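You operate a simulated robot arm through the tools that you are given. There is no shell and no other tool. Be economical: measure what you need, move in short steps, check, and stop when the job is done.

Carry out the task below with a simulated robot arm. There is one attempt and no reset: what you move stays moved.

## Task
Put the blue filter from the top of the blue tank on the plate there and the white filter on the top of the small bench. Take the torque wrench from the upper shelf of the green rack and put it on the top of the short bench. Take the grey cloth from the top shelf of the green rack and put it on the lower shelf of the green rack. Take the green canister from the upper shelf of the green rack and put it on the top of the sump bench. Put the silver bearing from the upper shelf of the blue trolley on the silver small plate there and the yellow bearing on top of the grey flange there. The order is free. Set down upright: filter, canister.

The check looks at the end state, three seconds after you hand in, the way a careful person would. Anything else that was tipped, shoved, dropped, spilled or broken makes it a failure. Flat cloth is picked up by pressing the open fingertips on it (5 to 10 N) and closing them slowly along it; thin cloth reads only 2 to 8 mm in the jaws.

## Robot
A 6-joint arm with a two-finger gripper on a trunk, on a base that drives. Base frame: it is fixed to the floor where the robot stands at the start and does not move with it; the origin is under the middle of the robot, x ahead of it, y to its left, z up. Lengths are in mm, angles in rad, forces in N, time in s.
With the tool pointing down near the work surface it reaches from about 500 to 820 mm from the robot's upright axis, wherever it stands. Its first joint turns from -2.897 to 2.897 rad. Places, roughly: bearing [-2750, -2750, 1000]; canister [-14000, 10500, 1000]; cloth [-14250, 11250, 1500]; filter [750, 0, 750]; flange (11x11x6 cm) [-2700, -3100, 1100]; lower shelf of the green rack [-14200, 11000, 600]; plate (15x11x1 cm) [700, 0, 700]; small plate (9x8x2 cm) [-2800, -2500, 1100]; top of the short bench [-14200, 12500, 900]; top of the small bench [-200, 2600, 900]; top of the sump bench [-14100, 5400, 800]; torque wrench [-14250, 11750, 1000]. Payload 1.66 kg.
Tool frame: the origin (TCP) lies between the finger pads and is the grasp point; the fingertips stand 16 mm ahead of it; z points along the fingers, y is the line along which they close. Largest opening 111 mm; the body of the gripper starts 104 mm behind the TCP.
Orientation is that of the tool frame in the base frame, as a unit quaternion [w, x, y, z]. With the fingers straight down and closing along the base's y, the tool's x points along the base's -x, its y along +y and its z along -z.

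## Interface
- The arm moves only by the tool jog_arm. Its argument "steps" is a list of rows, each an object (a shift or turn left out is 0, a gripper value left out holds the last) with "dr": the turn, a rotation vector about the base's x, y, z in rad, a list of three; "dp": the shift along the base's x, y, z in m, a list of three; "fingers": the finger opening in m, from 0 to 0.111. In form: [{"dr": [ax, ay, az], "dp": [dx, dy, dz], "fingers": fingers}, ...]. A call has 1 to 20 rows; each row is the pose to reach, as a shift and turn from the pose commanded when the call began. Rows are played at 5 a second. More than 50 mm and 0.15 rad between two rows, or a gripper value outside its range, and nothing of the call is played. A pose out of reach is approached as far as the arm can. The call stops where the force on the tool passes 40 N (or 10 N more than at its start, if that is more) or the arm is blocked; 0.2 s more then pass. The fingers move at their own pace and stop on an object; they squeeze with about 32 N. The grip force told is the motor's: it shows also when the fingers shut on nothing. Time passes only in rows, and 0.2 s behind the last, so rows that repeat a pose let the fingers close. The reply holds the time, the measured pose of the TCP, the force on the tool along the base axes, the opening and the grip force, in the units named above and with some noise, with the torque about the TCP (base axes, N m) and any sound that the robot's microphone picked up.
- Cameras (640 x 400 px; columns grow to the right, rows downward): "scene" is now at [61, 160.3, 1457.5]; the picture's right is [-0.23, -0.97, 0.00], its down [-0.73, 0.18, -0.66] and it looks along [0.64, -0.15, -0.75] (base axes); focal length 255 px, centre (320, 200). "wrist" rides on the gripper at [70, 14, -143] in the tool frame; the picture's right is [-0.19, 0.98, 0.00], its down [-0.87, -0.17, -0.47] and it looks along [-0.46, -0.09, 0.88] (tool axes); focal length 230 px, centre (320, 200). There is no depth. A picture from a camera that has moved, and an enlarged one, comes with that camera's place and axes in the base frame and with its lens. The place of the scene camera against the robot may be out by one fixed shift of up to 18 mm in any direction.
- get_image(camera): a new picture of that camera. No time passes.
- lift_body(by): slides the trunk up (or, below 0, down) by that many mm; the arm and the scene camera ride with it, the base frame stays. It gives what a move gives, with no picture.
- roll_base(legs): drives the robot by 1 to 6 legs, each [ahead, left, turn to the left] in mm, mm and rad, along the robot's own axes; the way and the turn of a leg run together, so that a leg with both is an arc; at most 1500 mm and 3.142 rad a leg. The arm and the cameras ride along, it lands a little off, and it stops where it bumps. It gives what a move gives.
- head_to(pan, tilt): turns the head with the scene camera to pan (to the left, within 2.094 rad either way) and tilt (down, from -0.506 to 1.204), counted from straight ahead of the robot. It gives what a move gives.
- close_up(camera, box): a new picture of the part [left, top, right, bottom] of that camera's present view, enlarged. No time passes.
- finish_job(): hands the job in; it is judged then, once.

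Work in short steps. Places have to be worked out from the pictures, the camera data and where the tool is seen: move nearer, look again, correct. Check each grasp and each placing, and mend what went wrong. You have 207 turns and 200 pictures in all, those below and enlarged ones among them. Open the gripper and draw the arm clear of the work before you hand the job in, unless the task says otherwise; then end with one line.

The tools are called after "Request:" by a JSON object that holds its "name" and its "arguments". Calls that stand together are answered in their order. jog_arm: Moves the arm, as the interface text tells. Its arguments: {"type":"object","properties":{"steps":{"type":"array","items":{"type":"object","properties":{"dr":{"type":"array","items":{"type":"number"}},"dp":{"type":"array","items":{"type":"number"}},"fingers":{"type":"number"}}}}},"required":["steps"]} The other tools are called the same way: lift_body (by) slides the trunk up or down; roll_base (legs) drives the base; head_to (pan, tilt) turns the head that bears the scene camera; get_image (camera) takes a picture; close_up (camera, box) takes an enlarged picture of a part of a camera's view; finish_job () hands the job in.

At the start:

```text
t: 0.0
position: [591.3, -183.2, 926.8]
orientation: [0.0, -0.001, 1.0, 0.0]
wrist_force: [0.0, 0.2, 0.3]
ft_torque: [0.03, 0.01, 0.01]
finger_gap: 110.7
grip_force: 0.1
trunk travel left (down, up): [-50.0, 540.0]
robot x, y, heading: [-2.7, -0.6, 0.001]
head pan, tilt: [-0.236, 0.855]
```

scene: 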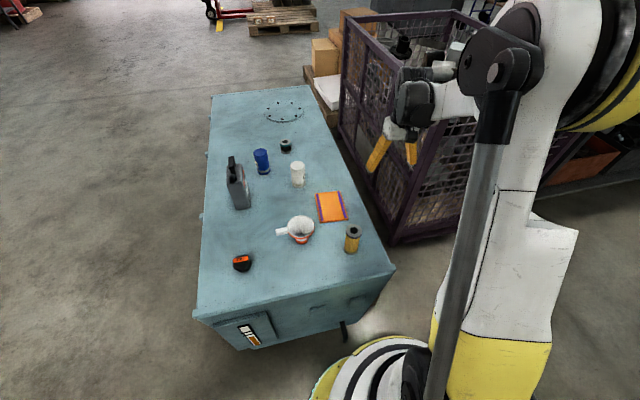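
wrist: 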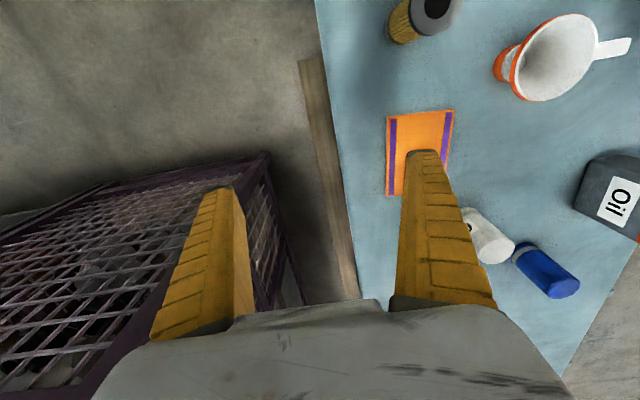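

The tank top shows a blue filter at about (917,213), a white one at about (810,77), and an orange plate at about (662,-24). I'll enlarge the view to be sure.

Request:
{"name": "close_up", "arguments": {"camera": "scene", "box": [190, 80, 410, 290]}}

Request:
{"name": "head_to", "arguments": {"pan": 1.5, "tilt": 0.5}}

Request:
{"name": "get_image", "arguments": {"camera": "scene"}}

```text
1.90 times, centred on (300, 185) of scene
camera zoom: at [61.0, 160.3, 1457.5], right [-0.23, -0.97, 0.0], down [-0.73, 0.18, -0.66], along [0.64, -0.15, -0.75], focal length 486 px, centre (358, 229)
```

zoom: 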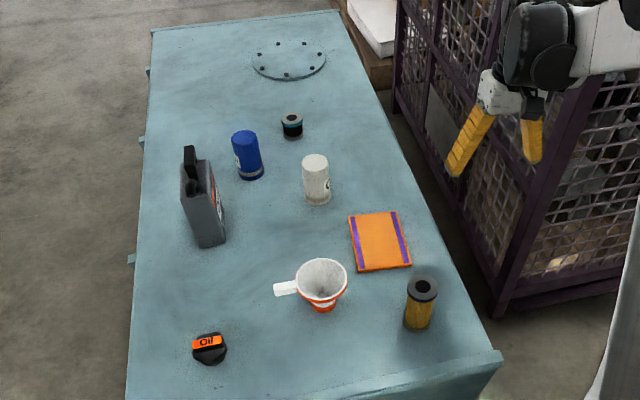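

```text
t: 1.8
position: [590.6, -182.6, 927.2]
orientation: [0.0, 0.0, 1.0, 0.0]
wrist_force: [0.1, 0.5, -0.3]
ft_torque: [0.02, 0.01, 0.03]
finger_gap: 111.0
grip_force: 0.1
trunk travel left (down, up): [-50.0, 540.0]
robot x, y, heading: [-3.5, 1.4, -0.004]
head pan, tilt: [1.499, 0.499]
```

```text
196 pictures are left
camera scene: at [-8.2, 269.2, 1487.9], right [1.0, -0.07, 0.0], down [-0.03, -0.48, -0.88], along [0.06, 0.88, -0.48], focal length 255 px, centre (320, 200)
```

scene: 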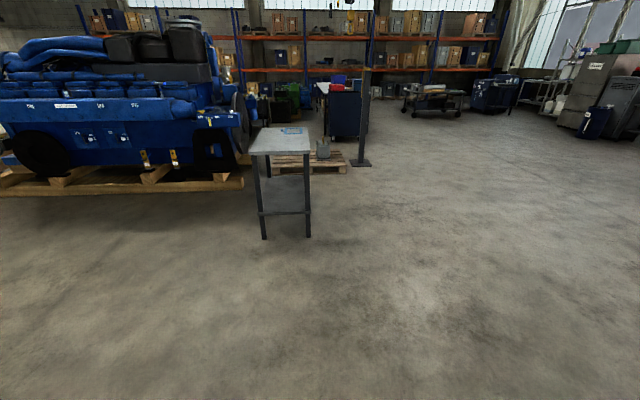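

The floor left of the tank is open. I'll raise the trunk to clear the oil can, then drive round to the tank's left side to reach the blue filter.

Request:
{"name": "lift_body", "arguments": {"by": 200}}

Request:
{"name": "roll_base", "arguments": {"legs": [[0, 1000, 0], [900, 0, 0], [0, 0, -1.571]]}}

Request:
{"name": "head_to", "arguments": {"pan": 0.0, "tilt": 0.95}}

Request:
{"name": "get_image", "arguments": {"camera": "scene"}}

Request:
{"name": "get_image", "arguments": {"camera": "wrist"}}

```text
t: 3.9
position: [592.9, -183.6, 1127.1]
orientation: [0.0, 0.0, 1.0, 0.0]
wrist_force: [0.3, 0.2, 1.0]
ft_torque: [-0.03, 0.0, 0.0]
finger_gap: 110.8
grip_force: 0.1
trunk travel left (down, up): [-250.0, 340.0]
robot x, y, heading: [-3.1, -1.4, -0.0]
head pan, tilt: [1.499, 0.499]
```

```text
t: 17.4
position: [687.9, 420.0, 1126.4]
orientation: [0.0, 0.723, 0.691, 0.0]
wrist_force: [0.0, -0.4, -0.8]
ft_torque: [0.02, 0.01, -0.02]
finger_gap: 110.9
grip_force: 0.0
trunk travel left (down, up): [-250.0, 340.0]
robot x, y, heading: [900.0, 1000.8, -1.62]
head pan, tilt: [1.499, 0.499]
```

```text
t: 19.0
position: [687.2, 419.1, 1127.3]
orientation: [-0.001, 0.723, 0.69, -0.001]
wrist_force: [1.1, 1.0, 0.2]
ft_torque: [0.03, 0.01, 0.0]
finger_gap: 110.9
grip_force: 0.1
trunk travel left (down, up): [-250.0, 340.0]
robot x, y, heading: [900.3, 1006.8, -1.617]
head pan, tilt: [0.0, 0.949]
```

```text
195 pictures are left
camera scene: at [1092.0, 928.7, 1650.4], right [-1.0, 0.05, 0.0], down [0.04, 0.81, -0.58], along [-0.03, -0.58, -0.81], focal length 255 px, centre (320, 200)
```

scene: 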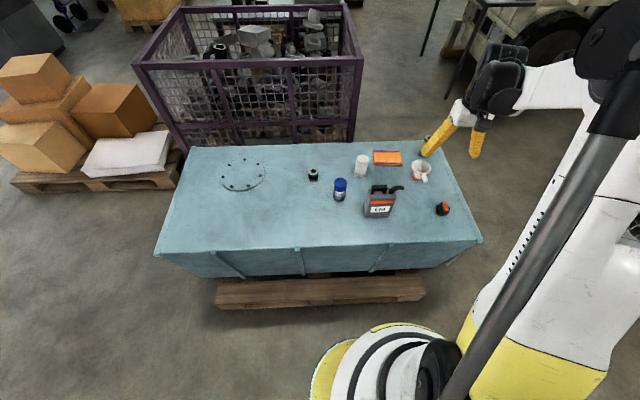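

```text
194 pictures are left
camera wrist: at [704.8, 489.3, 1270.2], right [0.97, -0.24, 0.0], down [-0.21, -0.86, 0.47], along [-0.11, -0.46, -0.88], focal length 230 px, centre (320, 200)
```

wrist: 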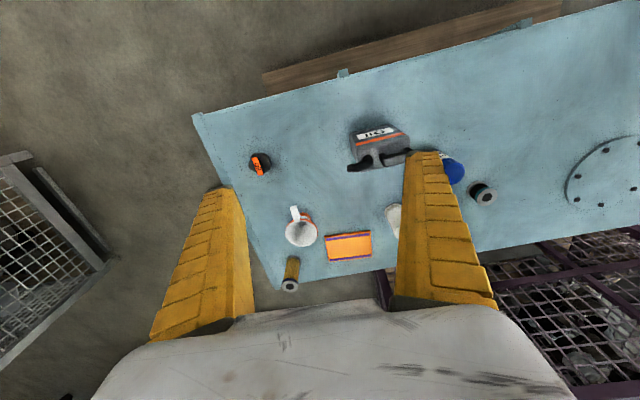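

Intersecting both views gives a tank top at z≈663, the blue filter at about (960,218) and the white one at about (842,78). I'll move in a little, then swing the arm over the blue filter, still high.

Request:
{"name": "roll_base", "arguments": {"legs": [[75, 40, 0.046]]}}

Request:
{"name": "jog_arm", "arguments": {"steps": [{"dp": [0.045, -0.015, 0]}, {"dp": [0.09, -0.03, 0]}, {"dp": [0.135, -0.045, 0]}, {"dp": [0.18, -0.06, 0]}, {"dp": [0.215, -0.07, 0]}]}}

Request:
{"name": "get_image", "arguments": {"camera": "wrist"}}

Request:
{"name": "get_image", "arguments": {"camera": "scene"}}

```text
t: 20.1
position: [755.1, 333.4, 1126.5]
orientation: [0.0, 0.708, 0.707, 0.001]
wrist_force: [1.1, -0.9, -0.5]
ft_torque: [0.07, 0.01, -0.01]
finger_gap: 110.8
grip_force: 0.0
trunk travel left (down, up): [-250.0, 340.0]
robot x, y, heading: [936.3, 927.7, -1.571]
head pan, tilt: [0.0, 0.949]
```

```text
t: 21.3
position: [968.9, 262.4, 1129.6]
orientation: [0.0, 0.707, 0.707, 0.0]
wrist_force: [-0.1, 0.5, -0.1]
ft_torque: [0.02, 0.05, 0.0]
finger_gap: 110.8
grip_force: 0.0
trunk travel left (down, up): [-250.0, 340.0]
robot x, y, heading: [938.9, 924.4, -1.571]
head pan, tilt: [0.0, 0.949]
```

```text
193 pictures are left
camera wrist: at [983.4, 332.1, 1272.2], right [0.98, -0.19, 0.0], down [-0.17, -0.87, 0.47], along [-0.09, -0.46, -0.88], focal length 230 px, centre (320, 200)
```

wrist: 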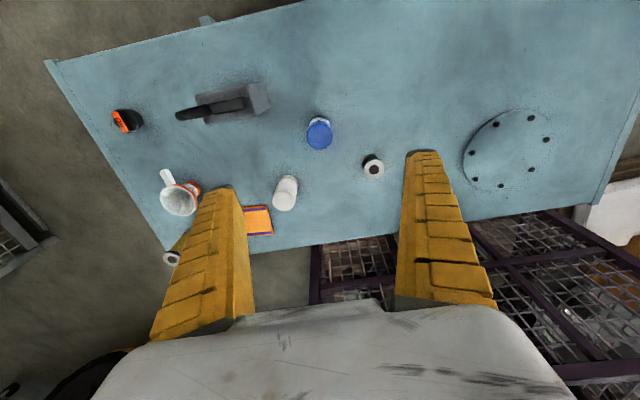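

```text
192 pictures are left
camera scene: at [1133.0, 861.5, 1650.3], right [-1.0, 0.0, 0.0], down [0.0, 0.81, -0.58], along [0.0, -0.58, -0.81], focal length 255 px, centre (320, 200)
```

scene: 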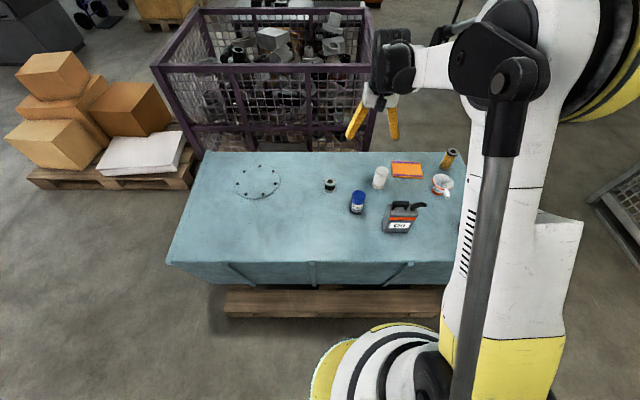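

The blue filter's axis is at about (960,221). I'll move over it and descend part way, to z≈870, then check.

Request:
{"name": "jog_arm", "arguments": {"steps": [{"dp": [-0.009, -0.041, 0]}, {"dp": [-0.009, -0.041, -0.05]}, {"dp": [-0.009, -0.041, -0.1]}, {"dp": [-0.009, -0.041, -0.15]}, {"dp": [-0.009, -0.041, -0.2]}, {"dp": [-0.009, -0.041, -0.25]}]}}

Request:
{"name": "get_image", "arguments": {"camera": "wrist"}}

```text
t: 22.7
position: [959.0, 219.8, 876.5]
orientation: [-0.001, 0.707, 0.707, 0.0]
wrist_force: [-0.3, 1.4, 0.0]
ft_torque: [0.0, -0.01, 0.01]
finger_gap: 110.8
grip_force: 0.1
trunk travel left (down, up): [-250.0, 340.0]
robot x, y, heading: [936.3, 926.5, -1.571]
head pan, tilt: [0.0, 0.949]
```

```text
191 pictures are left
camera wrist: at [972.8, 290.0, 1019.8], right [0.98, -0.19, 0.0], down [-0.17, -0.87, 0.47], along [-0.09, -0.46, -0.88], focal length 230 px, centre (320, 200)
```

wrist: 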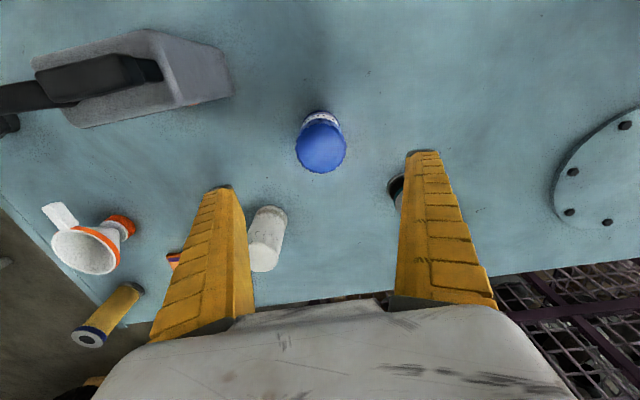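

The top disc lies on the approach line, and its diameter is about 59 mm. I'll descend to z≈722 and close.

Request:
{"name": "jog_arm", "arguments": {"steps": [{"dp": [0.0, 0.001, -0.05]}, {"dp": [0.0, 0.001, -0.1]}, {"dp": [0.0, 0.001, -0.135]}, {"dp": [0.0, 0.001, -0.154]}, {"dp": [0.0, 0.001, -0.154], "fingers": 0.04}, {"dp": [0.0, 0.001, -0.154], "fingers": 0.04}, {"dp": [0.0, 0.001, -0.154], "fingers": 0.04}, {"dp": [0.0, 0.001, -0.154], "fingers": 0.04}]}}

Request:
{"name": "get_image", "arguments": {"camera": "wrist"}}

```text
t: 24.5
position: [959.1, 239.9, 751.7]
orientation: [0.001, 0.707, 0.707, 0.0]
wrist_force: [0.5, 2.1, 0.6]
ft_torque: [0.29, 0.06, 0.02]
finger_gap: 49.8
grip_force: 32.1
out of reach, approached as far as the arm can: row 3, 4, 5, 6, 7, 8
trunk travel left (down, up): [-250.0, 340.0]
robot x, y, heading: [936.9, 924.8, -1.57]
head pan, tilt: [0.0, 0.949]
```

```text
190 pictures are left
camera wrist: at [972.8, 309.6, 895.0], right [0.98, -0.19, 0.0], down [-0.17, -0.87, 0.47], along [-0.09, -0.46, -0.88], focal length 230 px, centre (320, 200)
```

wrist: 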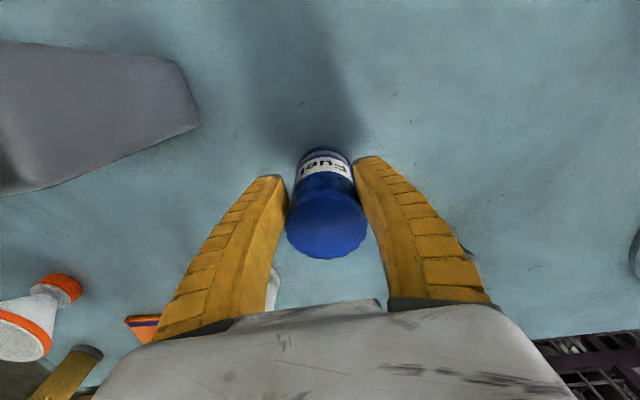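

The arm ran out of reach with the trunk raised, so it closed 20 mm off and high. I'll release, rise, lower the trunk and redo the grasp.

Request:
{"name": "jog_arm", "arguments": {"steps": [{"fingers": 0.111}, {"fingers": 0.111}, {"dp": [0, 0, 0.05]}, {"dp": [0, 0, 0.1]}, {"dp": [0, 0, 0.15]}, {"dp": [0, -0.01, 0.2]}]}}

Request:
{"name": "lift_body", "arguments": {"by": -120}}

Request:
{"name": "get_image", "arguments": {"camera": "wrist"}}

```text
refused: row 6 steps farther than a row can; nothing moved
```

```text
t: 25.4
position: [959.8, 239.2, 672.0]
orientation: [-0.001, 0.707, 0.707, 0.0]
wrist_force: [0.4, 4.8, 5.3]
ft_torque: [0.05, 0.0, 0.02]
finger_gap: 0.0
grip_force: 24.6
trunk travel left (down, up): [-170.0, 420.0]
robot x, y, heading: [936.2, 922.9, -1.57]
head pan, tilt: [0.0, 0.949]
stopped: the force on the tool passed its limit at 144 N (the readings are from after the stop); the commanded pose is now the measured one
```

```text
189 pictures are left
camera wrist: at [972.9, 308.6, 815.3], right [0.98, -0.19, 0.0], down [-0.17, -0.87, 0.47], along [-0.09, -0.46, -0.88], focal length 230 px, centre (320, 200)
```

wrist: 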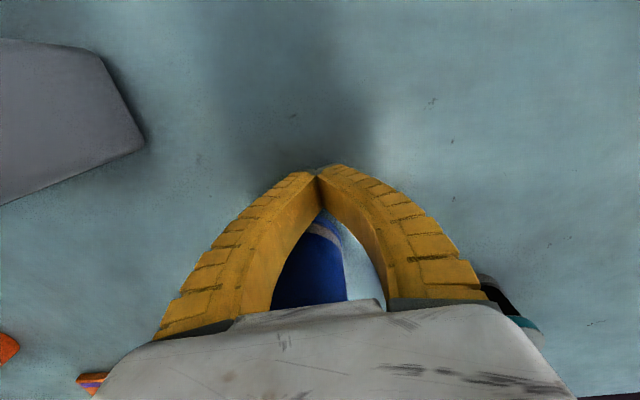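

My batching caused that: the refused jog left the grip closed while the trunk came down, and the filter was squeezed out. Before moving, I'll check where it ended up.

Request:
{"name": "close_up", "arguments": {"camera": "scene", "box": [260, 140, 480, 270]}}

```text
2.91 times, centred on (370, 205) of scene
camera zoom: at [1132.2, 860.7, 1569.6], right [-1.0, 0.0, 0.0], down [0.0, 0.81, -0.58], along [0.0, -0.58, -0.81], focal length 742 px, centre (174, 186)
```

zoom: 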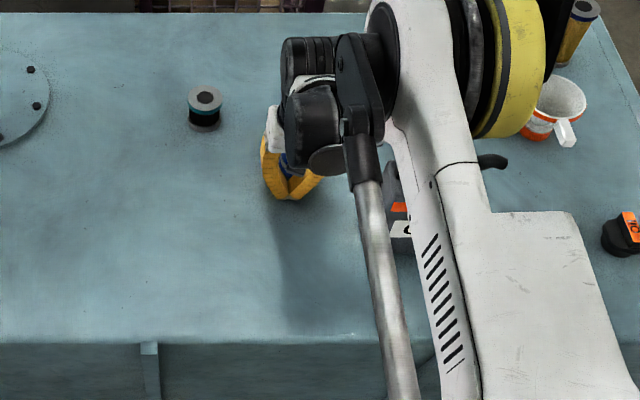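

The filter seems to stand just behind the closed fingers. I'll rise straight up slowly, without opening.

Request:
{"name": "jog_arm", "arguments": {"steps": [{"dp": [0, 0.008, 0.01]}, {"dp": [0, 0.01, 0.04]}, {"dp": [0, 0.01, 0.08]}, {"dp": [0, 0.01, 0.12]}, {"dp": [0, 0.01, 0.16]}, {"dp": [0, 0.01, 0.2]}]}}

Request:
{"name": "get_image", "arguments": {"camera": "wrist"}}

```text
t: 26.8
position: [958.8, 249.1, 875.0]
orientation: [0.0, 0.707, 0.707, 0.0]
wrist_force: [-0.1, 0.7, -0.5]
ft_torque: [-0.02, 0.02, 0.01]
finger_gap: 42.1
grip_force: 1.7
trunk travel left (down, up): [-170.0, 420.0]
robot x, y, heading: [935.9, 923.6, -1.569]
head pan, tilt: [0.0, 0.949]
```

```text
187 pictures are left
camera wrist: at [972.0, 318.8, 1017.2], right [0.98, -0.19, 0.0], down [-0.17, -0.87, 0.47], along [-0.09, -0.46, -0.88], focal length 230 px, centre (320, 200)
```

wrist: 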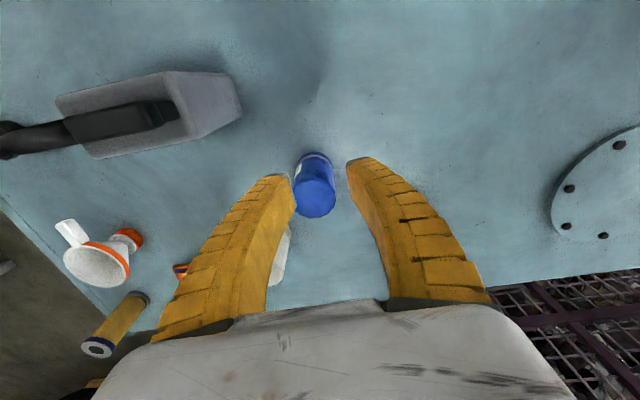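

The filter still stands upright, pushed back to about (940,187). I'll open and move above it.

Request:
{"name": "jog_arm", "arguments": {"steps": [{"dp": [-0.009, -0.03, 0], "fingers": 0.111}, {"dp": [-0.018, -0.061, 0]}, {"dp": [-0.018, -0.061, 0]}]}}

Request:
{"name": "get_image", "arguments": {"camera": "wrist"}}

Request:
{"name": "get_image", "arguments": {"camera": "scene"}}

```text
t: 27.6
position: [942.1, 186.9, 874.4]
orientation: [0.0, 0.707, 0.707, 0.0]
wrist_force: [-0.1, -0.2, 0.1]
ft_torque: [-0.01, -0.02, 0.03]
finger_gap: 111.1
grip_force: 0.1
trunk travel left (down, up): [-170.0, 420.0]
robot x, y, heading: [939.0, 925.4, -1.568]
head pan, tilt: [0.0, 0.949]
```

```text
186 pictures are left
camera wrist: at [955.8, 257.0, 1016.7], right [0.98, -0.19, 0.0], down [-0.17, -0.87, 0.47], along [-0.09, -0.46, -0.88], focal length 230 px, centre (320, 200)
```

wrist: 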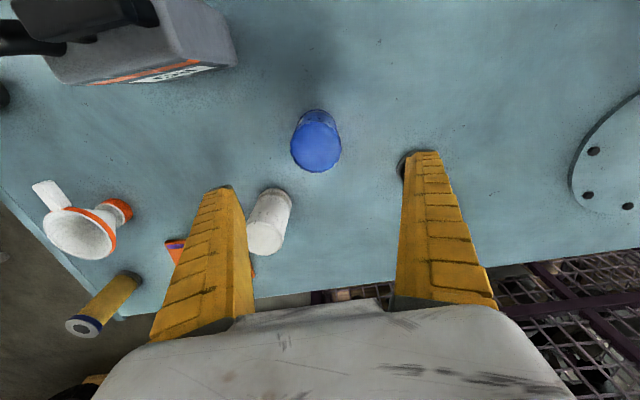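

```text
185 pictures are left
camera scene: at [1132.3, 861.7, 1570.5], right [-1.0, 0.0, 0.0], down [0.0, 0.81, -0.58], along [0.0, -0.58, -0.81], focal length 255 px, centre (320, 200)
```

scene: 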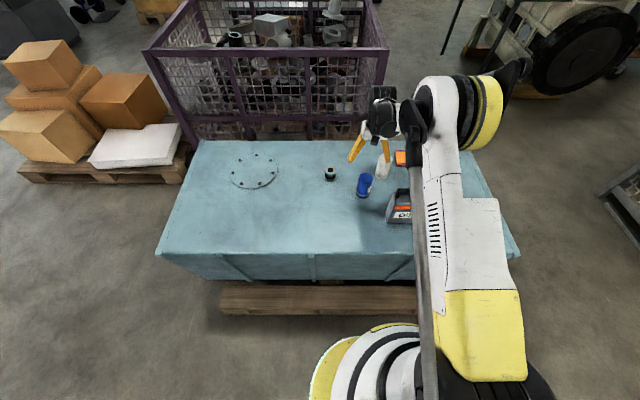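

The top centre is at about (938,189). I'll descend to z≈722 and close.

Request:
{"name": "jog_arm", "arguments": {"steps": [{"dp": [-0.004, 0.002, -0.05]}, {"dp": [-0.004, 0.002, -0.1]}, {"dp": [-0.004, 0.002, -0.135]}, {"dp": [-0.004, 0.002, -0.152]}]}}

Request:
{"name": "get_image", "arguments": {"camera": "wrist"}}

```text
refused: row 1 steps farther than a row can; nothing moved
```

```text
184 pictures are left
camera wrist: at [955.8, 257.0, 1016.7], right [0.98, -0.19, 0.0], down [-0.17, -0.87, 0.47], along [-0.09, -0.46, -0.88], focal length 230 px, centre (320, 200)
```

wrist: 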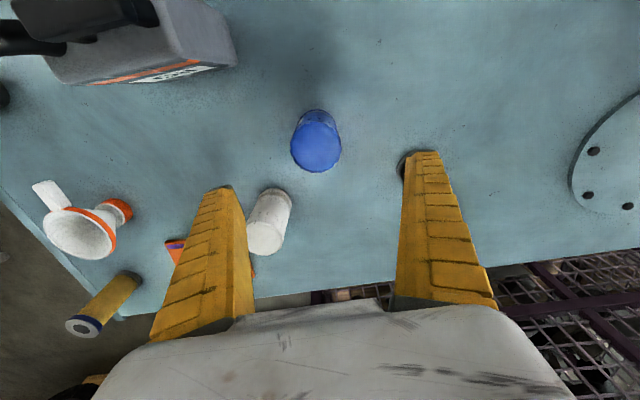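

The first row was slightly over the step limit, so I'll repeat it with smaller steps.

Request:
{"name": "jog_arm", "arguments": {"steps": [{"dp": [-0.004, 0.002, -0.04]}, {"dp": [-0.004, 0.002, -0.08]}, {"dp": [-0.004, 0.002, -0.12]}, {"dp": [-0.004, 0.002, -0.152]}]}}

Request:
{"name": "get_image", "arguments": {"camera": "wrist"}}

```text
t: 28.6
position: [937.6, 192.4, 721.3]
orientation: [-0.001, 0.707, 0.707, 0.0]
wrist_force: [0.0, -0.3, -0.2]
ft_torque: [-0.03, -0.03, 0.0]
finger_gap: 111.0
grip_force: 0.0
trunk travel left (down, up): [-170.0, 420.0]
robot x, y, heading: [933.3, 924.4, -1.567]
head pan, tilt: [0.0, 0.949]
```

```text
183 pictures are left
camera wrist: at [950.6, 261.1, 864.4], right [0.98, -0.19, 0.0], down [-0.17, -0.87, 0.47], along [-0.09, -0.46, -0.88], focal length 230 px, centre (320, 200)
```

wrist: 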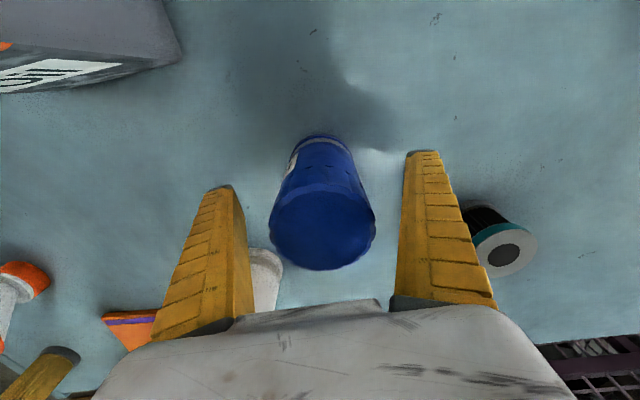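

The filter centre sits about 6–8 mm nearer in y, so I'll shift slightly and close.

Request:
{"name": "jog_arm", "arguments": {"steps": [{"dp": [0.001, 0.006, -0.004]}, {"dp": [0.001, 0.006, -0.004], "fingers": 0.035}, {"dp": [0.001, 0.006, -0.004], "fingers": 0.035}, {"dp": [0.001, 0.006, -0.004], "fingers": 0.035}, {"dp": [0.001, 0.006, -0.004], "fingers": 0.035}]}}

Request:
{"name": "get_image", "arguments": {"camera": "wrist"}}

```text
t: 29.8
position: [937.7, 197.5, 717.5]
orientation: [0.0, 0.708, 0.707, 0.001]
wrist_force: [-0.8, -0.4, 3.1]
ft_torque: [-0.03, 0.02, -0.03]
finger_gap: 56.0
grip_force: 32.0
trunk travel left (down, up): [-170.0, 420.0]
robot x, y, heading: [937.7, 923.9, -1.573]
head pan, tilt: [0.0, 0.949]
```

```text
182 pictures are left
camera wrist: at [951.7, 267.3, 860.8], right [0.98, -0.19, 0.0], down [-0.17, -0.87, 0.47], along [-0.09, -0.46, -0.88], focal length 230 px, centre (320, 200)
```

wrist: 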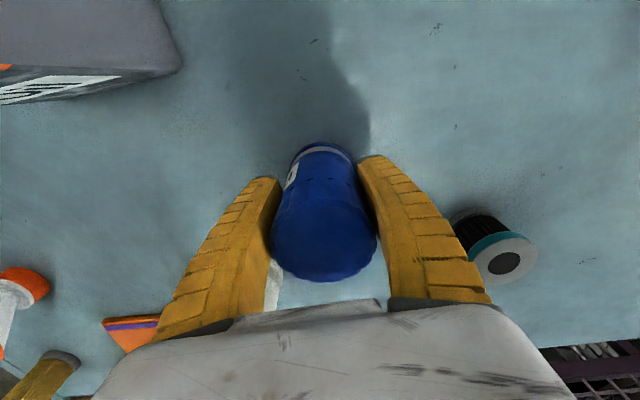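

The grip holds at 56 mm. I'll lift the filter with the arm and confirm before driving.

Request:
{"name": "jog_arm", "arguments": {"steps": [{"dp": [0, 0, 0.02]}, {"dp": [0, 0, 0.06]}, {"dp": [0, 0, 0.1]}, {"dp": [0, 0, 0.14]}, {"dp": [0, 0, 0.18]}, {"dp": [0, 0, 0.22]}, {"dp": [0, 0, 0.26]}]}}

Request:
{"name": "lift_body", "arguments": {"by": 60}}

Request:
{"name": "get_image", "arguments": {"camera": "wrist"}}

```text
t: 31.4
position: [940.0, 197.4, 977.4]
orientation: [0.0, 0.707, 0.707, 0.0]
wrist_force: [-0.6, -0.1, -3.7]
ft_torque: [0.03, 0.0, 0.0]
finger_gap: 56.1
grip_force: 32.0
trunk travel left (down, up): [-170.0, 420.0]
robot x, y, heading: [933.3, 928.1, -1.569]
head pan, tilt: [0.0, 0.949]
```

```text
t: 32.4
position: [939.8, 195.7, 1037.1]
orientation: [0.0, 0.707, 0.707, 0.0]
wrist_force: [-0.1, 0.1, -2.8]
ft_torque: [0.03, 0.0, 0.02]
finger_gap: 55.9
grip_force: 32.0
trunk travel left (down, up): [-230.0, 360.0]
robot x, y, heading: [935.3, 927.7, -1.572]
head pan, tilt: [0.0, 0.949]
```

```text
181 pictures are left
camera wrist: at [952.9, 265.6, 1179.5], right [0.98, -0.19, 0.0], down [-0.17, -0.87, 0.47], along [-0.09, -0.46, -0.88], focal length 230 px, centre (320, 200)
```

wrist: 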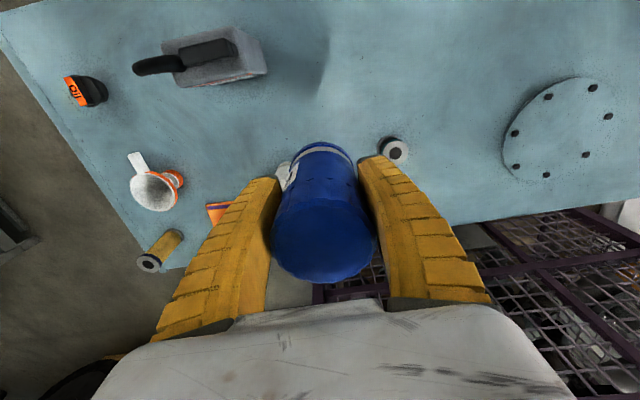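

The filter is held and upright. I'll drive round to the front of the tank, keeping the load high over it.

Request:
{"name": "roll_base", "arguments": {"legs": [[-130, 0, 0], [0, -985, 0], [0, 0, 1.571], [0, -1060, 0]]}}

Request:
{"name": "get_image", "arguments": {"camera": "wrist"}}

Request:
{"name": "get_image", "arguments": {"camera": "scene"}}

```text
t: 47.3
position: [659.7, -30.0, 1036.9]
orientation: [0.001, 0.019, 1.0, 0.001]
wrist_force: [0.7, 0.5, -2.3]
ft_torque: [0.03, 0.03, -0.02]
finger_gap: 55.9
grip_force: 31.9
trunk travel left (down, up): [-230.0, 360.0]
robot x, y, heading: [-73.0, -5.5, -0.044]
head pan, tilt: [0.0, 0.949]
```

```text
180 pictures are left
camera wrist: at [590.8, -13.6, 1179.7], right [0.23, 0.97, 0.0], down [0.86, -0.2, 0.47], along [0.46, -0.11, -0.88], focal length 230 px, centre (320, 200)
```

wrist: 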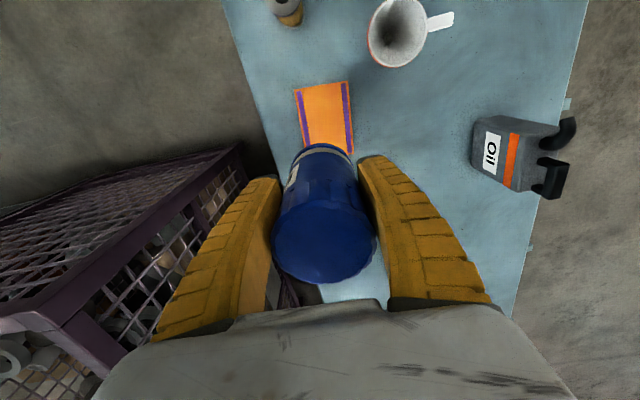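

```text
179 pictures are left
camera scene: at [-4.0, 171.8, 1630.5], right [-0.04, -1.0, 0.0], down [-0.81, 0.03, -0.58], along [0.58, -0.02, -0.81], focal length 255 px, centre (320, 200)
```

scene: 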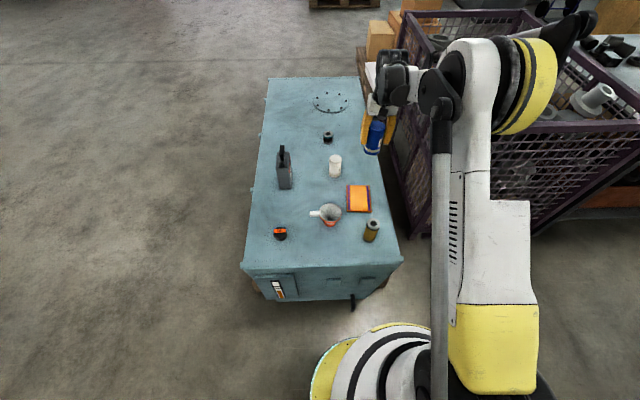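

From the wrist view the plate centre is at about (682,-20), top z≈672. I'll lower the trunk 120 mm and centre over the plate.

Request:
{"name": "lift_body", "arguments": {"by": -120}}

Request:
{"name": "jog_arm", "arguments": {"steps": [{"dp": [0.022, 0.01, 0]}, {"dp": [0.022, 0.01, -0.04]}, {"dp": [0.022, 0.01, -0.08]}, {"dp": [0.022, 0.01, -0.12]}, {"dp": [0.022, 0.01, -0.15]}]}}

Request:
{"name": "get_image", "arguments": {"camera": "wrist"}}

Request:
{"name": "close_up", "arguments": {"camera": "scene", "box": [260, 120, 420, 280]}}

```text
t: 48.8
position: [659.9, -29.8, 916.6]
orientation: [-0.001, 0.019, 1.0, 0.0]
wrist_force: [0.3, -1.4, -3.3]
ft_torque: [0.03, 0.03, 0.04]
finger_gap: 55.9
grip_force: 32.3
trunk travel left (down, up): [-110.0, 480.0]
robot x, y, heading: [-68.4, -3.7, -0.04]
head pan, tilt: [0.0, 0.949]
```

```text
t: 50.0
position: [681.7, -19.5, 767.2]
orientation: [0.0, 0.019, 1.0, 0.0]
wrist_force: [1.0, -0.5, -2.1]
ft_torque: [0.01, 0.03, -0.01]
finger_gap: 56.1
grip_force: 32.1
trunk travel left (down, up): [-110.0, 480.0]
robot x, y, heading: [-66.2, -3.4, -0.042]
head pan, tilt: [0.0, 0.949]
```

```text
178 pictures are left
camera wrist: at [611.2, -3.3, 910.2], right [0.23, 0.97, 0.0], down [0.86, -0.2, 0.47], along [0.46, -0.11, -0.88], focal length 230 px, centre (320, 200)
```

wrist: 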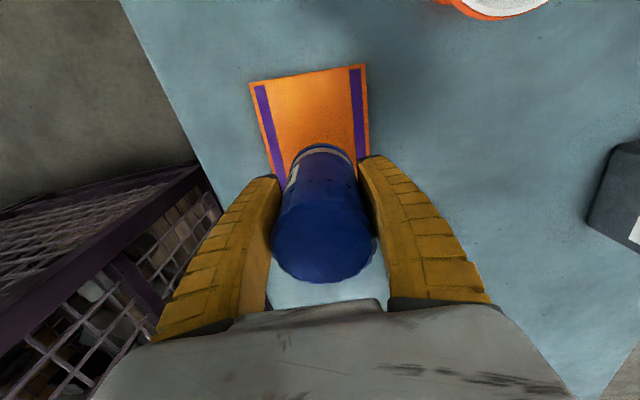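

```text
2.50 times, centred on (340, 200) of scene
camera zoom: at [-3.8, 172.1, 1510.4], right [-0.04, -1.0, 0.0], down [-0.81, 0.03, -0.58], along [0.58, -0.02, -0.81], focal length 638 px, centre (270, 200)
```

zoom: 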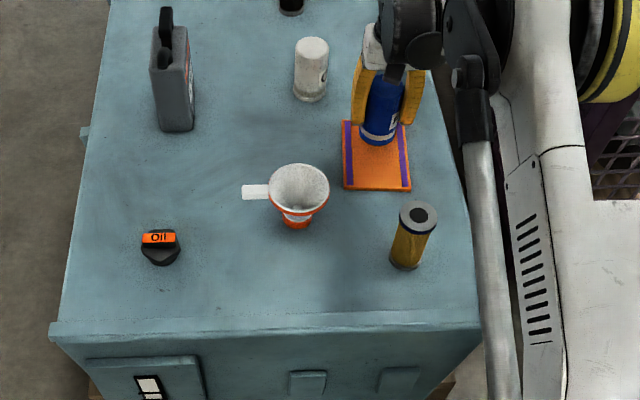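

The plate centre is confirmed at (681,-22), right below the filter. I'll descend gently to contact.

Request:
{"name": "jog_arm", "arguments": {"steps": [{"dp": [0, -0.002, -0.02]}, {"dp": [0, -0.002, -0.032]}, {"dp": [0, -0.002, -0.037]}]}}

```text
t: 50.8
position: [681.1, -22.5, 730.1]
orientation: [0.0, 0.019, 1.0, 0.0]
wrist_force: [-0.4, -0.2, -2.8]
ft_torque: [0.0, 0.03, -0.01]
finger_gap: 56.2
grip_force: 32.3
trunk travel left (down, up): [-110.0, 480.0]
robot x, y, heading: [-66.8, -3.7, -0.037]
head pan, tilt: [0.0, 0.949]
```

No contact yet, so I'll go down in 1–2 mm steps and watch the force.

Request:
{"name": "jog_arm", "arguments": {"steps": [{"dp": [0, 0, -0.0015]}, {"dp": [0, 0, -0.003]}, {"dp": [0, 0, -0.003]}]}}

```text
t: 51.6
position: [682.2, -22.2, 727.0]
orientation: [0.0, 0.019, 1.0, 0.0]
wrist_force: [-0.6, -1.2, -1.1]
ft_torque: [-0.08, -0.06, 0.0]
finger_gap: 56.0
grip_force: 31.5
trunk travel left (down, up): [-110.0, 480.0]
robot x, y, heading: [-69.3, -4.8, -0.042]
head pan, tilt: [0.0, 0.949]
```

Request:
{"name": "jog_arm", "arguments": {"steps": [{"dp": [0, 0, -0.001]}, {"dp": [0, 0, -0.002]}, {"dp": [0, 0, -0.002]}]}}

```text
t: 52.4
position: [681.6, -21.5, 726.1]
orientation: [0.0, 0.02, 1.0, 0.0]
wrist_force: [6.8, -0.5, 21.3]
ft_torque: [0.0, -0.35, 0.0]
finger_gap: 57.3
grip_force: 31.7
trunk travel left (down, up): [-110.0, 480.0]
robot x, y, heading: [-68.2, -3.5, -0.038]
head pan, tilt: [0.0, 0.949]
```

That is contact at 21 N. I'll ease off 1 mm, open, rise and check.

Request:
{"name": "jog_arm", "arguments": {"steps": [{"dp": [0, 0, 0.001]}, {"dp": [0, 0, 0.001], "fingers": 0.09}, {"dp": [0, 0, 0.001], "fingers": 0.09}, {"dp": [0, 0, 0.04]}, {"dp": [0, 0, 0.08]}, {"dp": [0, 0, 0.12]}, {"dp": [0, 0, 0.16]}]}}

Request:
{"name": "get_image", "arguments": {"camera": "wrist"}}

Request:
{"name": "close_up", "arguments": {"camera": "scene", "box": [260, 120, 420, 280]}}

```text
t: 54.0
position: [681.5, -22.6, 884.5]
orientation: [0.0, 0.019, 1.0, -0.001]
wrist_force: [-0.4, -0.7, 0.1]
ft_torque: [-0.02, 0.04, -0.02]
finger_gap: 90.8
grip_force: 0.8
trunk travel left (down, up): [-110.0, 480.0]
robot x, y, heading: [-71.8, -4.8, -0.038]
head pan, tilt: [0.0, 0.949]
```

```text
176 pictures are left
camera wrist: at [612.3, -5.9, 1028.1], right [0.23, 0.97, 0.0], down [0.86, -0.2, 0.47], along [0.46, -0.11, -0.88], focal length 230 px, centre (320, 200)
```

wrist: 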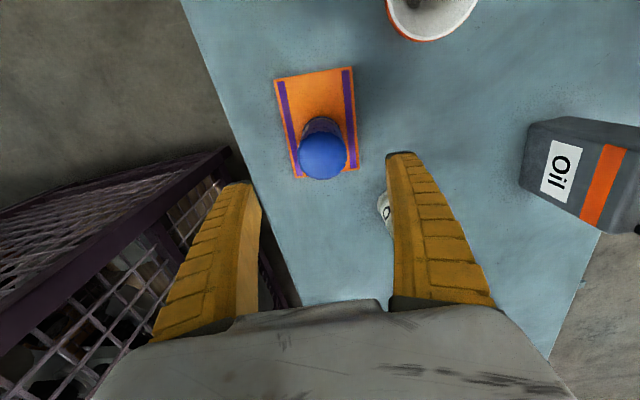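

```text
2.50 times, centred on (340, 200) of scene
camera zoom: at [-4.6, 172.2, 1510.5], right [-0.04, -1.0, 0.0], down [-0.81, 0.03, -0.58], along [0.58, -0.02, -0.81], focal length 638 px, centre (270, 200)
```

zoom: 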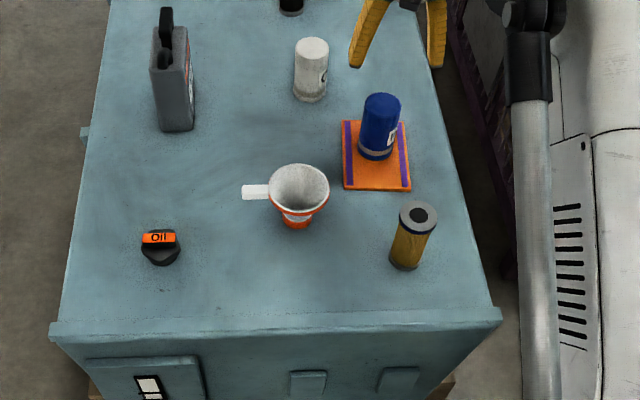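

The blue filter stands on the plate. The white filter is at about (837,76), so I'll drive forward 100 and left 80 to bring it into reach.

Request:
{"name": "roll_base", "arguments": {"legs": [[100, 80, 0.04]]}}

Request:
{"name": "get_image", "arguments": {"camera": "wrist"}}

```text
t: 55.3
position: [781.9, 87.8, 885.1]
orientation: [0.0, 0.0, 1.0, 0.0]
wrist_force: [0.2, 0.1, 0.2]
ft_torque: [-0.06, -0.02, 0.02]
finger_gap: 91.0
grip_force: 0.7
trunk travel left (down, up): [-110.0, 480.0]
robot x, y, heading: [31.0, 73.1, 0.001]
head pan, tilt: [0.0, 0.949]
```

```text
174 pictures are left
camera wrist: at [712.3, 100.8, 1027.3], right [0.19, 0.98, 0.0], down [0.87, -0.17, 0.47], along [0.46, -0.09, -0.88], focal length 230 px, centre (320, 200)
```

wrist: 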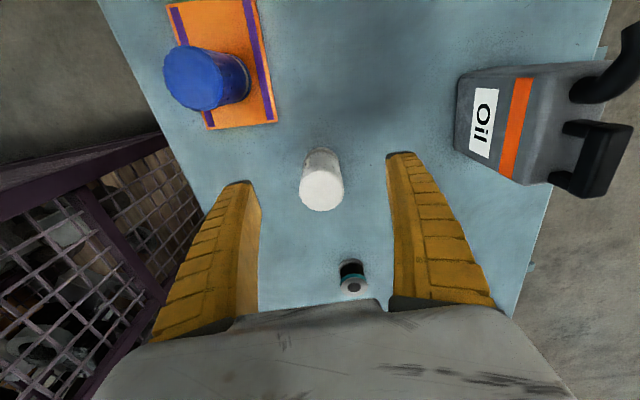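

The white filter's axis is at about (834,78). I'll move over it with the fingers fully open and descend to z≈760 first.

Request:
{"name": "jog_arm", "arguments": {"steps": [{"dp": [0.04, -0.01, 0], "fingers": 0.111}, {"dp": [0.052, -0.01, -0.03]}, {"dp": [0.052, -0.01, -0.07]}, {"dp": [0.052, -0.01, -0.11]}, {"dp": [0.052, -0.01, -0.12]}]}}

Request:
{"name": "get_image", "arguments": {"camera": "wrist"}}

```text
t: 56.5
position: [833.7, 77.7, 763.3]
orientation: [0.0, -0.001, 1.0, 0.0]
wrist_force: [0.2, -0.7, 0.7]
ft_torque: [0.01, 0.02, 0.02]
finger_gap: 110.9
grip_force: 0.0
trunk travel left (down, up): [-110.0, 480.0]
robot x, y, heading: [30.8, 74.5, 0.001]
head pan, tilt: [0.0, 0.949]
```

```text
173 pictures are left
camera wrist: at [763.5, 90.8, 905.6], right [0.19, 0.98, 0.0], down [0.87, -0.17, 0.47], along [0.46, -0.09, -0.88], focal length 230 px, centre (320, 200)
```

wrist: 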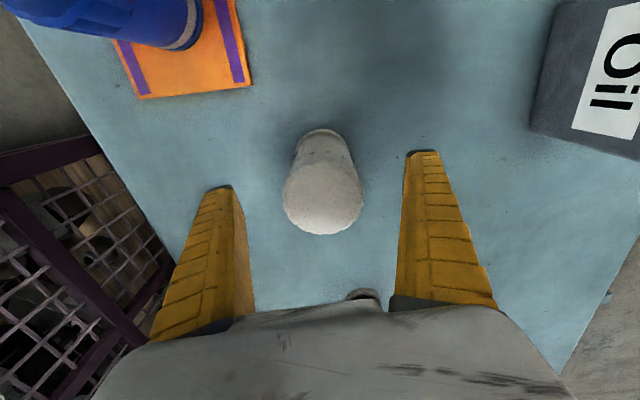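

It is well aligned. I'll descend to z≈718 and close.

Request:
{"name": "jog_arm", "arguments": {"steps": [{"dp": [0.002, 0, -0.03]}, {"dp": [0.002, 0, -0.045]}, {"dp": [0.002, 0, -0.045], "fingers": 0.035}, {"dp": [0.002, 0, -0.045]}, {"dp": [0.002, 0, -0.045]}, {"dp": [0.002, 0, -0.045]}]}}

```text
t: 57.9
position: [827.6, 75.7, 722.7]
orientation: [0.002, -0.001, 1.0, 0.0]
wrist_force: [0.9, 0.6, -0.2]
ft_torque: [-0.07, -0.03, -0.01]
finger_gap: 56.2
grip_force: 31.8
out of reach, approached as far as the arm can: row 2, 3, 4, 5, 6
trunk travel left (down, up): [-110.0, 480.0]
robot x, y, heading: [29.3, 72.4, 0.002]
head pan, tilt: [0.0, 0.949]
```

It is gripped at 56 mm, near the reach limit. I'll lift it carefully, pulling back a little.

Request:
{"name": "jog_arm", "arguments": {"steps": [{"dp": [0, 0, 0.01]}, {"dp": [0, 0, 0.03]}, {"dp": [0, 0, 0.07]}, {"dp": [0, 0, 0.11]}, {"dp": [0, 0, 0.15]}, {"dp": [0, 0, 0.19]}, {"dp": [0, 0, 0.23]}, {"dp": [-0.02, 0, 0.27]}]}}

Request:
{"name": "get_image", "arguments": {"camera": "wrist"}}

```text
t: 59.7
position: [808.6, 76.9, 995.1]
orientation: [0.0, -0.001, 1.0, 0.0]
wrist_force: [-0.6, -0.9, -3.2]
ft_torque: [0.04, 0.04, 0.01]
finger_gap: 56.3
grip_force: 31.4
trunk travel left (down, up): [-110.0, 480.0]
robot x, y, heading: [33.0, 76.9, 0.005]
head pan, tilt: [0.0, 0.949]
```

```text
172 pictures are left
camera wrist: at [739.4, 90.8, 1138.1], right [0.19, 0.98, 0.0], down [0.87, -0.17, 0.47], along [0.46, -0.09, -0.88], focal length 230 px, centre (320, 200)
```

wrist: 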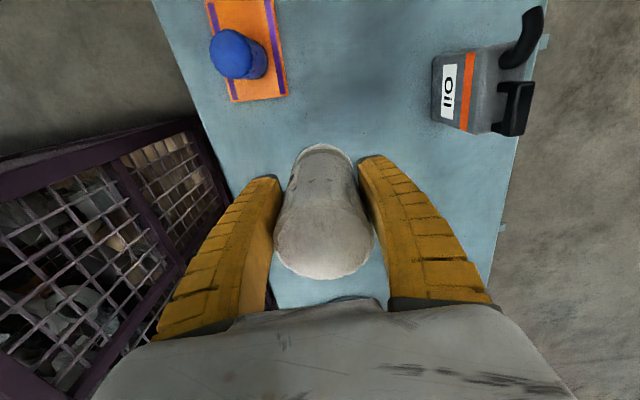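

The white filter is secure. I'll raise the trunk a bit, back off, turn left and drive toward the small bench.

Request:
{"name": "lift_body", "arguments": {"by": 150}}

Request:
{"name": "roll_base", "arguments": {"legs": [[-200, 0, 0], [0, 0, 1.571], [1250, 0, 0]]}}

Request:
{"name": "get_image", "arguments": {"camera": "scene"}}

```text
t: 61.4
position: [810.6, 77.9, 1144.1]
orientation: [-0.001, -0.001, 1.0, 0.001]
wrist_force: [-0.3, -0.3, -3.3]
ft_torque: [0.01, 0.02, 0.0]
finger_gap: 55.9
grip_force: 32.2
trunk travel left (down, up): [-260.0, 330.0]
robot x, y, heading: [24.8, 73.8, -0.002]
head pan, tilt: [0.0, 0.949]
```

```text
t: 72.7
position: [-62.4, 2109.8, 1144.8]
orientation: [-0.001, -0.687, 0.727, 0.0]
wrist_force: [-0.2, 0.1, -2.8]
ft_torque: [-0.04, -0.03, -0.02]
finger_gap: 55.8
grip_force: 31.9
trunk travel left (down, up): [-260.0, 330.0]
robot x, y, heading: [-104.4, 1332.3, 1.517]
head pan, tilt: [0.0, 0.949]
```

```text
171 pictures are left
camera scene: at [-287.6, 1384.0, 1660.4], right [1.0, -0.06, 0.0], down [-0.05, -0.81, -0.58], along [0.03, 0.58, -0.81], focal length 255 px, centre (320, 200)
```

scene: 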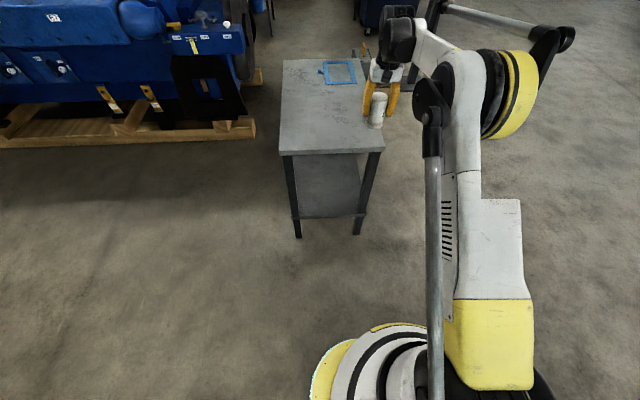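

The bench top spans about x -415..37, y 2190..2980, with a blue frame toward its far end. I'll drive up to put the filter at about (-190,2400).

Request:
{"name": "roll_base", "arguments": {"legs": [[300, 80, 0.054]]}}

Request:
{"name": "get_image", "arguments": {"camera": "wrist"}}

Request:
{"name": "get_image", "arguments": {"camera": "scene"}}

```text
t: 74.8
position: [-176.4, 2410.7, 1144.0]
orientation: [-0.001, -0.707, 0.707, -0.001]
wrist_force: [-0.2, 0.8, -4.0]
ft_torque: [-0.09, -0.02, -0.01]
finger_gap: 55.9
grip_force: 32.0
trunk travel left (down, up): [-260.0, 330.0]
robot x, y, heading: [-173.9, 1631.0, 1.572]
head pan, tilt: [0.0, 0.949]
```

```text
170 pictures are left
camera wrist: at [-190.5, 2341.3, 1286.9], right [-0.98, 0.19, 0.0], down [0.17, 0.87, 0.47], along [0.09, 0.46, -0.88], focal length 230 px, centre (320, 200)
```

wrist: 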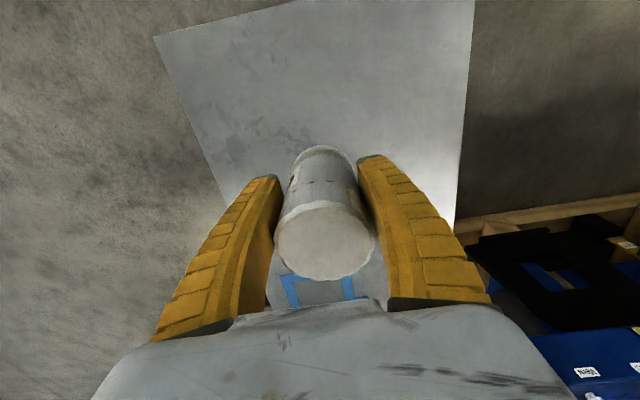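

```text
169 pictures are left
camera scene: at [-361.2, 1673.2, 1660.4], right [1.0, 0.0, 0.0], down [0.0, -0.81, -0.58], along [0.0, 0.58, -0.81], focal length 255 px, centre (320, 200)
```

scene: 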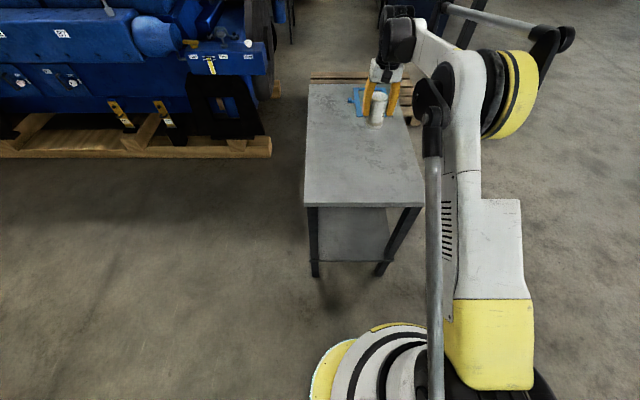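

The bench top is at z≈911, so contact should come near TCP z≈971. I'll descend to 1000 first, then creep down.

Request:
{"name": "jog_arm", "arguments": {"steps": [{"dp": [0, -0.01, -0.04]}, {"dp": [0, -0.02, -0.08]}, {"dp": [0, -0.03, -0.12]}, {"dp": [0, -0.03, -0.145]}]}}

Request:
{"name": "get_image", "arguments": {"camera": "scene"}}

```text
t: 75.8
position: [-174.9, 2379.6, 998.3]
orientation: [0.0, -0.707, 0.707, -0.001]
wrist_force: [0.0, -1.0, -3.4]
ft_torque: [-0.03, 0.03, 0.02]
finger_gap: 55.8
grip_force: 33.0
trunk travel left (down, up): [-260.0, 330.0]
robot x, y, heading: [-180.1, 1630.0, 1.571]
head pan, tilt: [0.0, 0.949]
```

```text
168 pictures are left
camera scene: at [-361.0, 1672.5, 1660.4], right [1.0, 0.0, 0.0], down [0.0, -0.81, -0.58], along [0.0, 0.58, -0.81], focal length 255 px, centre (320, 200)
```

scene: 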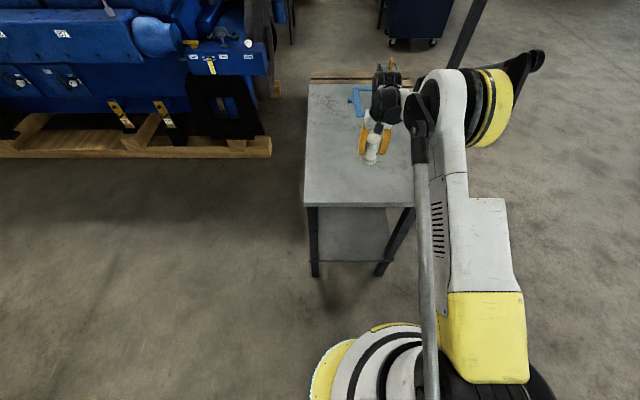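

I'll creep down in 3 mm rows.

Request:
{"name": "jog_arm", "arguments": {"steps": [{"dp": [0, 0, -0.01]}, {"dp": [0, 0, -0.015]}, {"dp": [0, 0, -0.018]}, {"dp": [0, 0, -0.021]}, {"dp": [0, 0, -0.023]}]}}

```text
t: 77.0
position: [-176.7, 2380.7, 975.5]
orientation: [0.001, -0.707, 0.707, 0.001]
wrist_force: [0.5, 0.8, -3.2]
ft_torque: [-0.04, 0.02, -0.02]
finger_gap: 55.8
grip_force: 32.1
trunk travel left (down, up): [-260.0, 330.0]
robot x, y, heading: [-176.9, 1631.3, 1.575]
head pan, tilt: [0.0, 0.949]
```

Request:
{"name": "jog_arm", "arguments": {"steps": [{"dp": [0, 0, -0.002]}, {"dp": [0, 0, -0.004]}, {"dp": [0, 0, -0.006]}, {"dp": [0, 0, -0.008]}, {"dp": [0, 0, -0.01]}]}}

```text
t: 78.2
position: [-176.0, 2381.2, 965.5]
orientation: [0.0, -0.707, 0.707, 0.0]
wrist_force: [-0.5, 0.2, -3.1]
ft_torque: [-0.05, -0.01, 0.0]
finger_gap: 56.1
grip_force: 32.3
trunk travel left (down, up): [-260.0, 330.0]
robot x, y, heading: [-172.2, 1632.7, 1.573]
head pan, tilt: [0.0, 0.949]
```

Request:
{"name": "jog_arm", "arguments": {"steps": [{"dp": [0, 0, -0.002]}, {"dp": [0, 0, -0.004]}, {"dp": [0, 0, -0.006]}, {"dp": [0, 0, -0.008]}, {"dp": [0, 0, -0.01]}, {"dp": [0, 0, -0.012]}]}}

Request:
{"name": "close_up", "arguments": {"camera": "scene", "box": [300, 80, 440, 220]}}

```text
t: 79.6
position: [-175.6, 2380.0, 955.2]
orientation: [-0.001, 0.707, -0.707, 0.001]
wrist_force: [-0.2, 0.1, -3.2]
ft_torque: [-0.02, 0.03, 0.02]
finger_gap: 55.8
grip_force: 31.9
trunk travel left (down, up): [-260.0, 330.0]
robot x, y, heading: [-176.6, 1629.8, 1.567]
head pan, tilt: [0.0, 0.949]
```

```text
2.86 times, centred on (370, 150) of scene
camera zoom: at [-360.9, 1672.2, 1660.4], right [1.0, 0.0, 0.0], down [0.0, -0.81, -0.58], along [0.0, 0.58, -0.81], focal length 729 px, centre (177, 343)
```

zoom: 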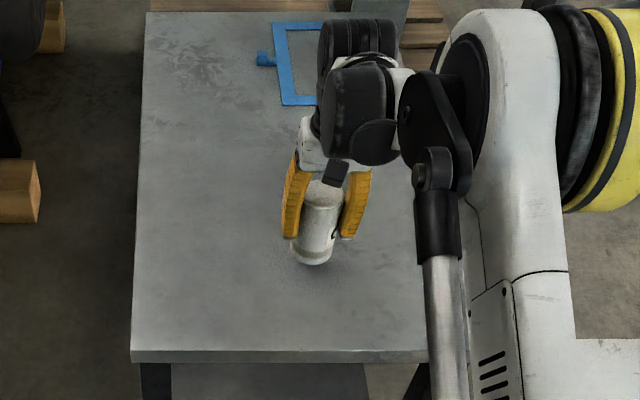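

The shadow shows only a small gap, so I'll continue creeping.

Request:
{"name": "jog_arm", "arguments": {"steps": [{"dp": [0, 0, -0.002]}, {"dp": [0, 0, -0.004]}, {"dp": [0, 0, -0.006]}, {"dp": [0, 0, -0.008]}, {"dp": [0, 0, -0.01]}, {"dp": [0, 0, -0.012]}, {"dp": [0, 0, -0.014]}, {"dp": [0, 0, -0.016]}, {"dp": [0, 0, -0.018]}]}}

```text
t: 81.6
position: [-177.9, 2380.7, 937.5]
orientation: [0.0, -0.707, 0.707, 0.0]
wrist_force: [0.2, -0.5, -2.9]
ft_torque: [-0.01, 0.02, -0.02]
finger_gap: 55.9
grip_force: 31.8
trunk travel left (down, up): [-260.0, 330.0]
robot x, y, heading: [-175.5, 1629.7, 1.569]
head pan, tilt: [0.0, 0.949]
```

Request:
{"name": "jog_arm", "arguments": {"steps": [{"dp": [0, 0, -0.002]}, {"dp": [0, 0, -0.004]}, {"dp": [0, 0, -0.006]}, {"dp": [0, 0, -0.008]}, {"dp": [0, 0, -0.01]}, {"dp": [0, 0, -0.012]}, {"dp": [0, 0, -0.014]}, {"dp": [0, 0, -0.016]}, {"dp": [0, 0, -0.018]}]}}

Request:
{"name": "close_up", "arguments": {"camera": "scene", "box": [300, 80, 440, 220]}}

```text
t: 83.6
position: [-177.3, 2378.6, 920.9]
orientation: [0.0, 0.708, -0.707, -0.001]
wrist_force: [1.6, 3.9, 27.2]
ft_torque: [0.34, -0.01, 0.27]
finger_gap: 59.5
grip_force: 31.6
trunk travel left (down, up): [-260.0, 330.0]
robot x, y, heading: [-176.9, 1630.6, 1.565]
head pan, tilt: [0.0, 0.949]
```

```text
2.86 times, centred on (370, 150) of scene
camera zoom: at [-360.7, 1669.3, 1660.8], right [1.0, 0.0, 0.0], down [0.0, -0.81, -0.58], along [0.0, 0.58, -0.81], focal length 729 px, centre (177, 343)
```

zoom: 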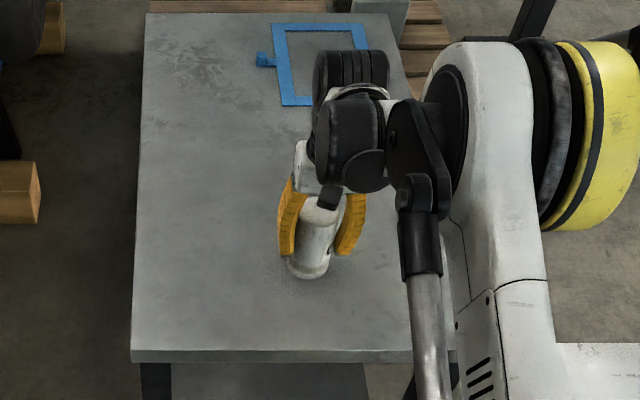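

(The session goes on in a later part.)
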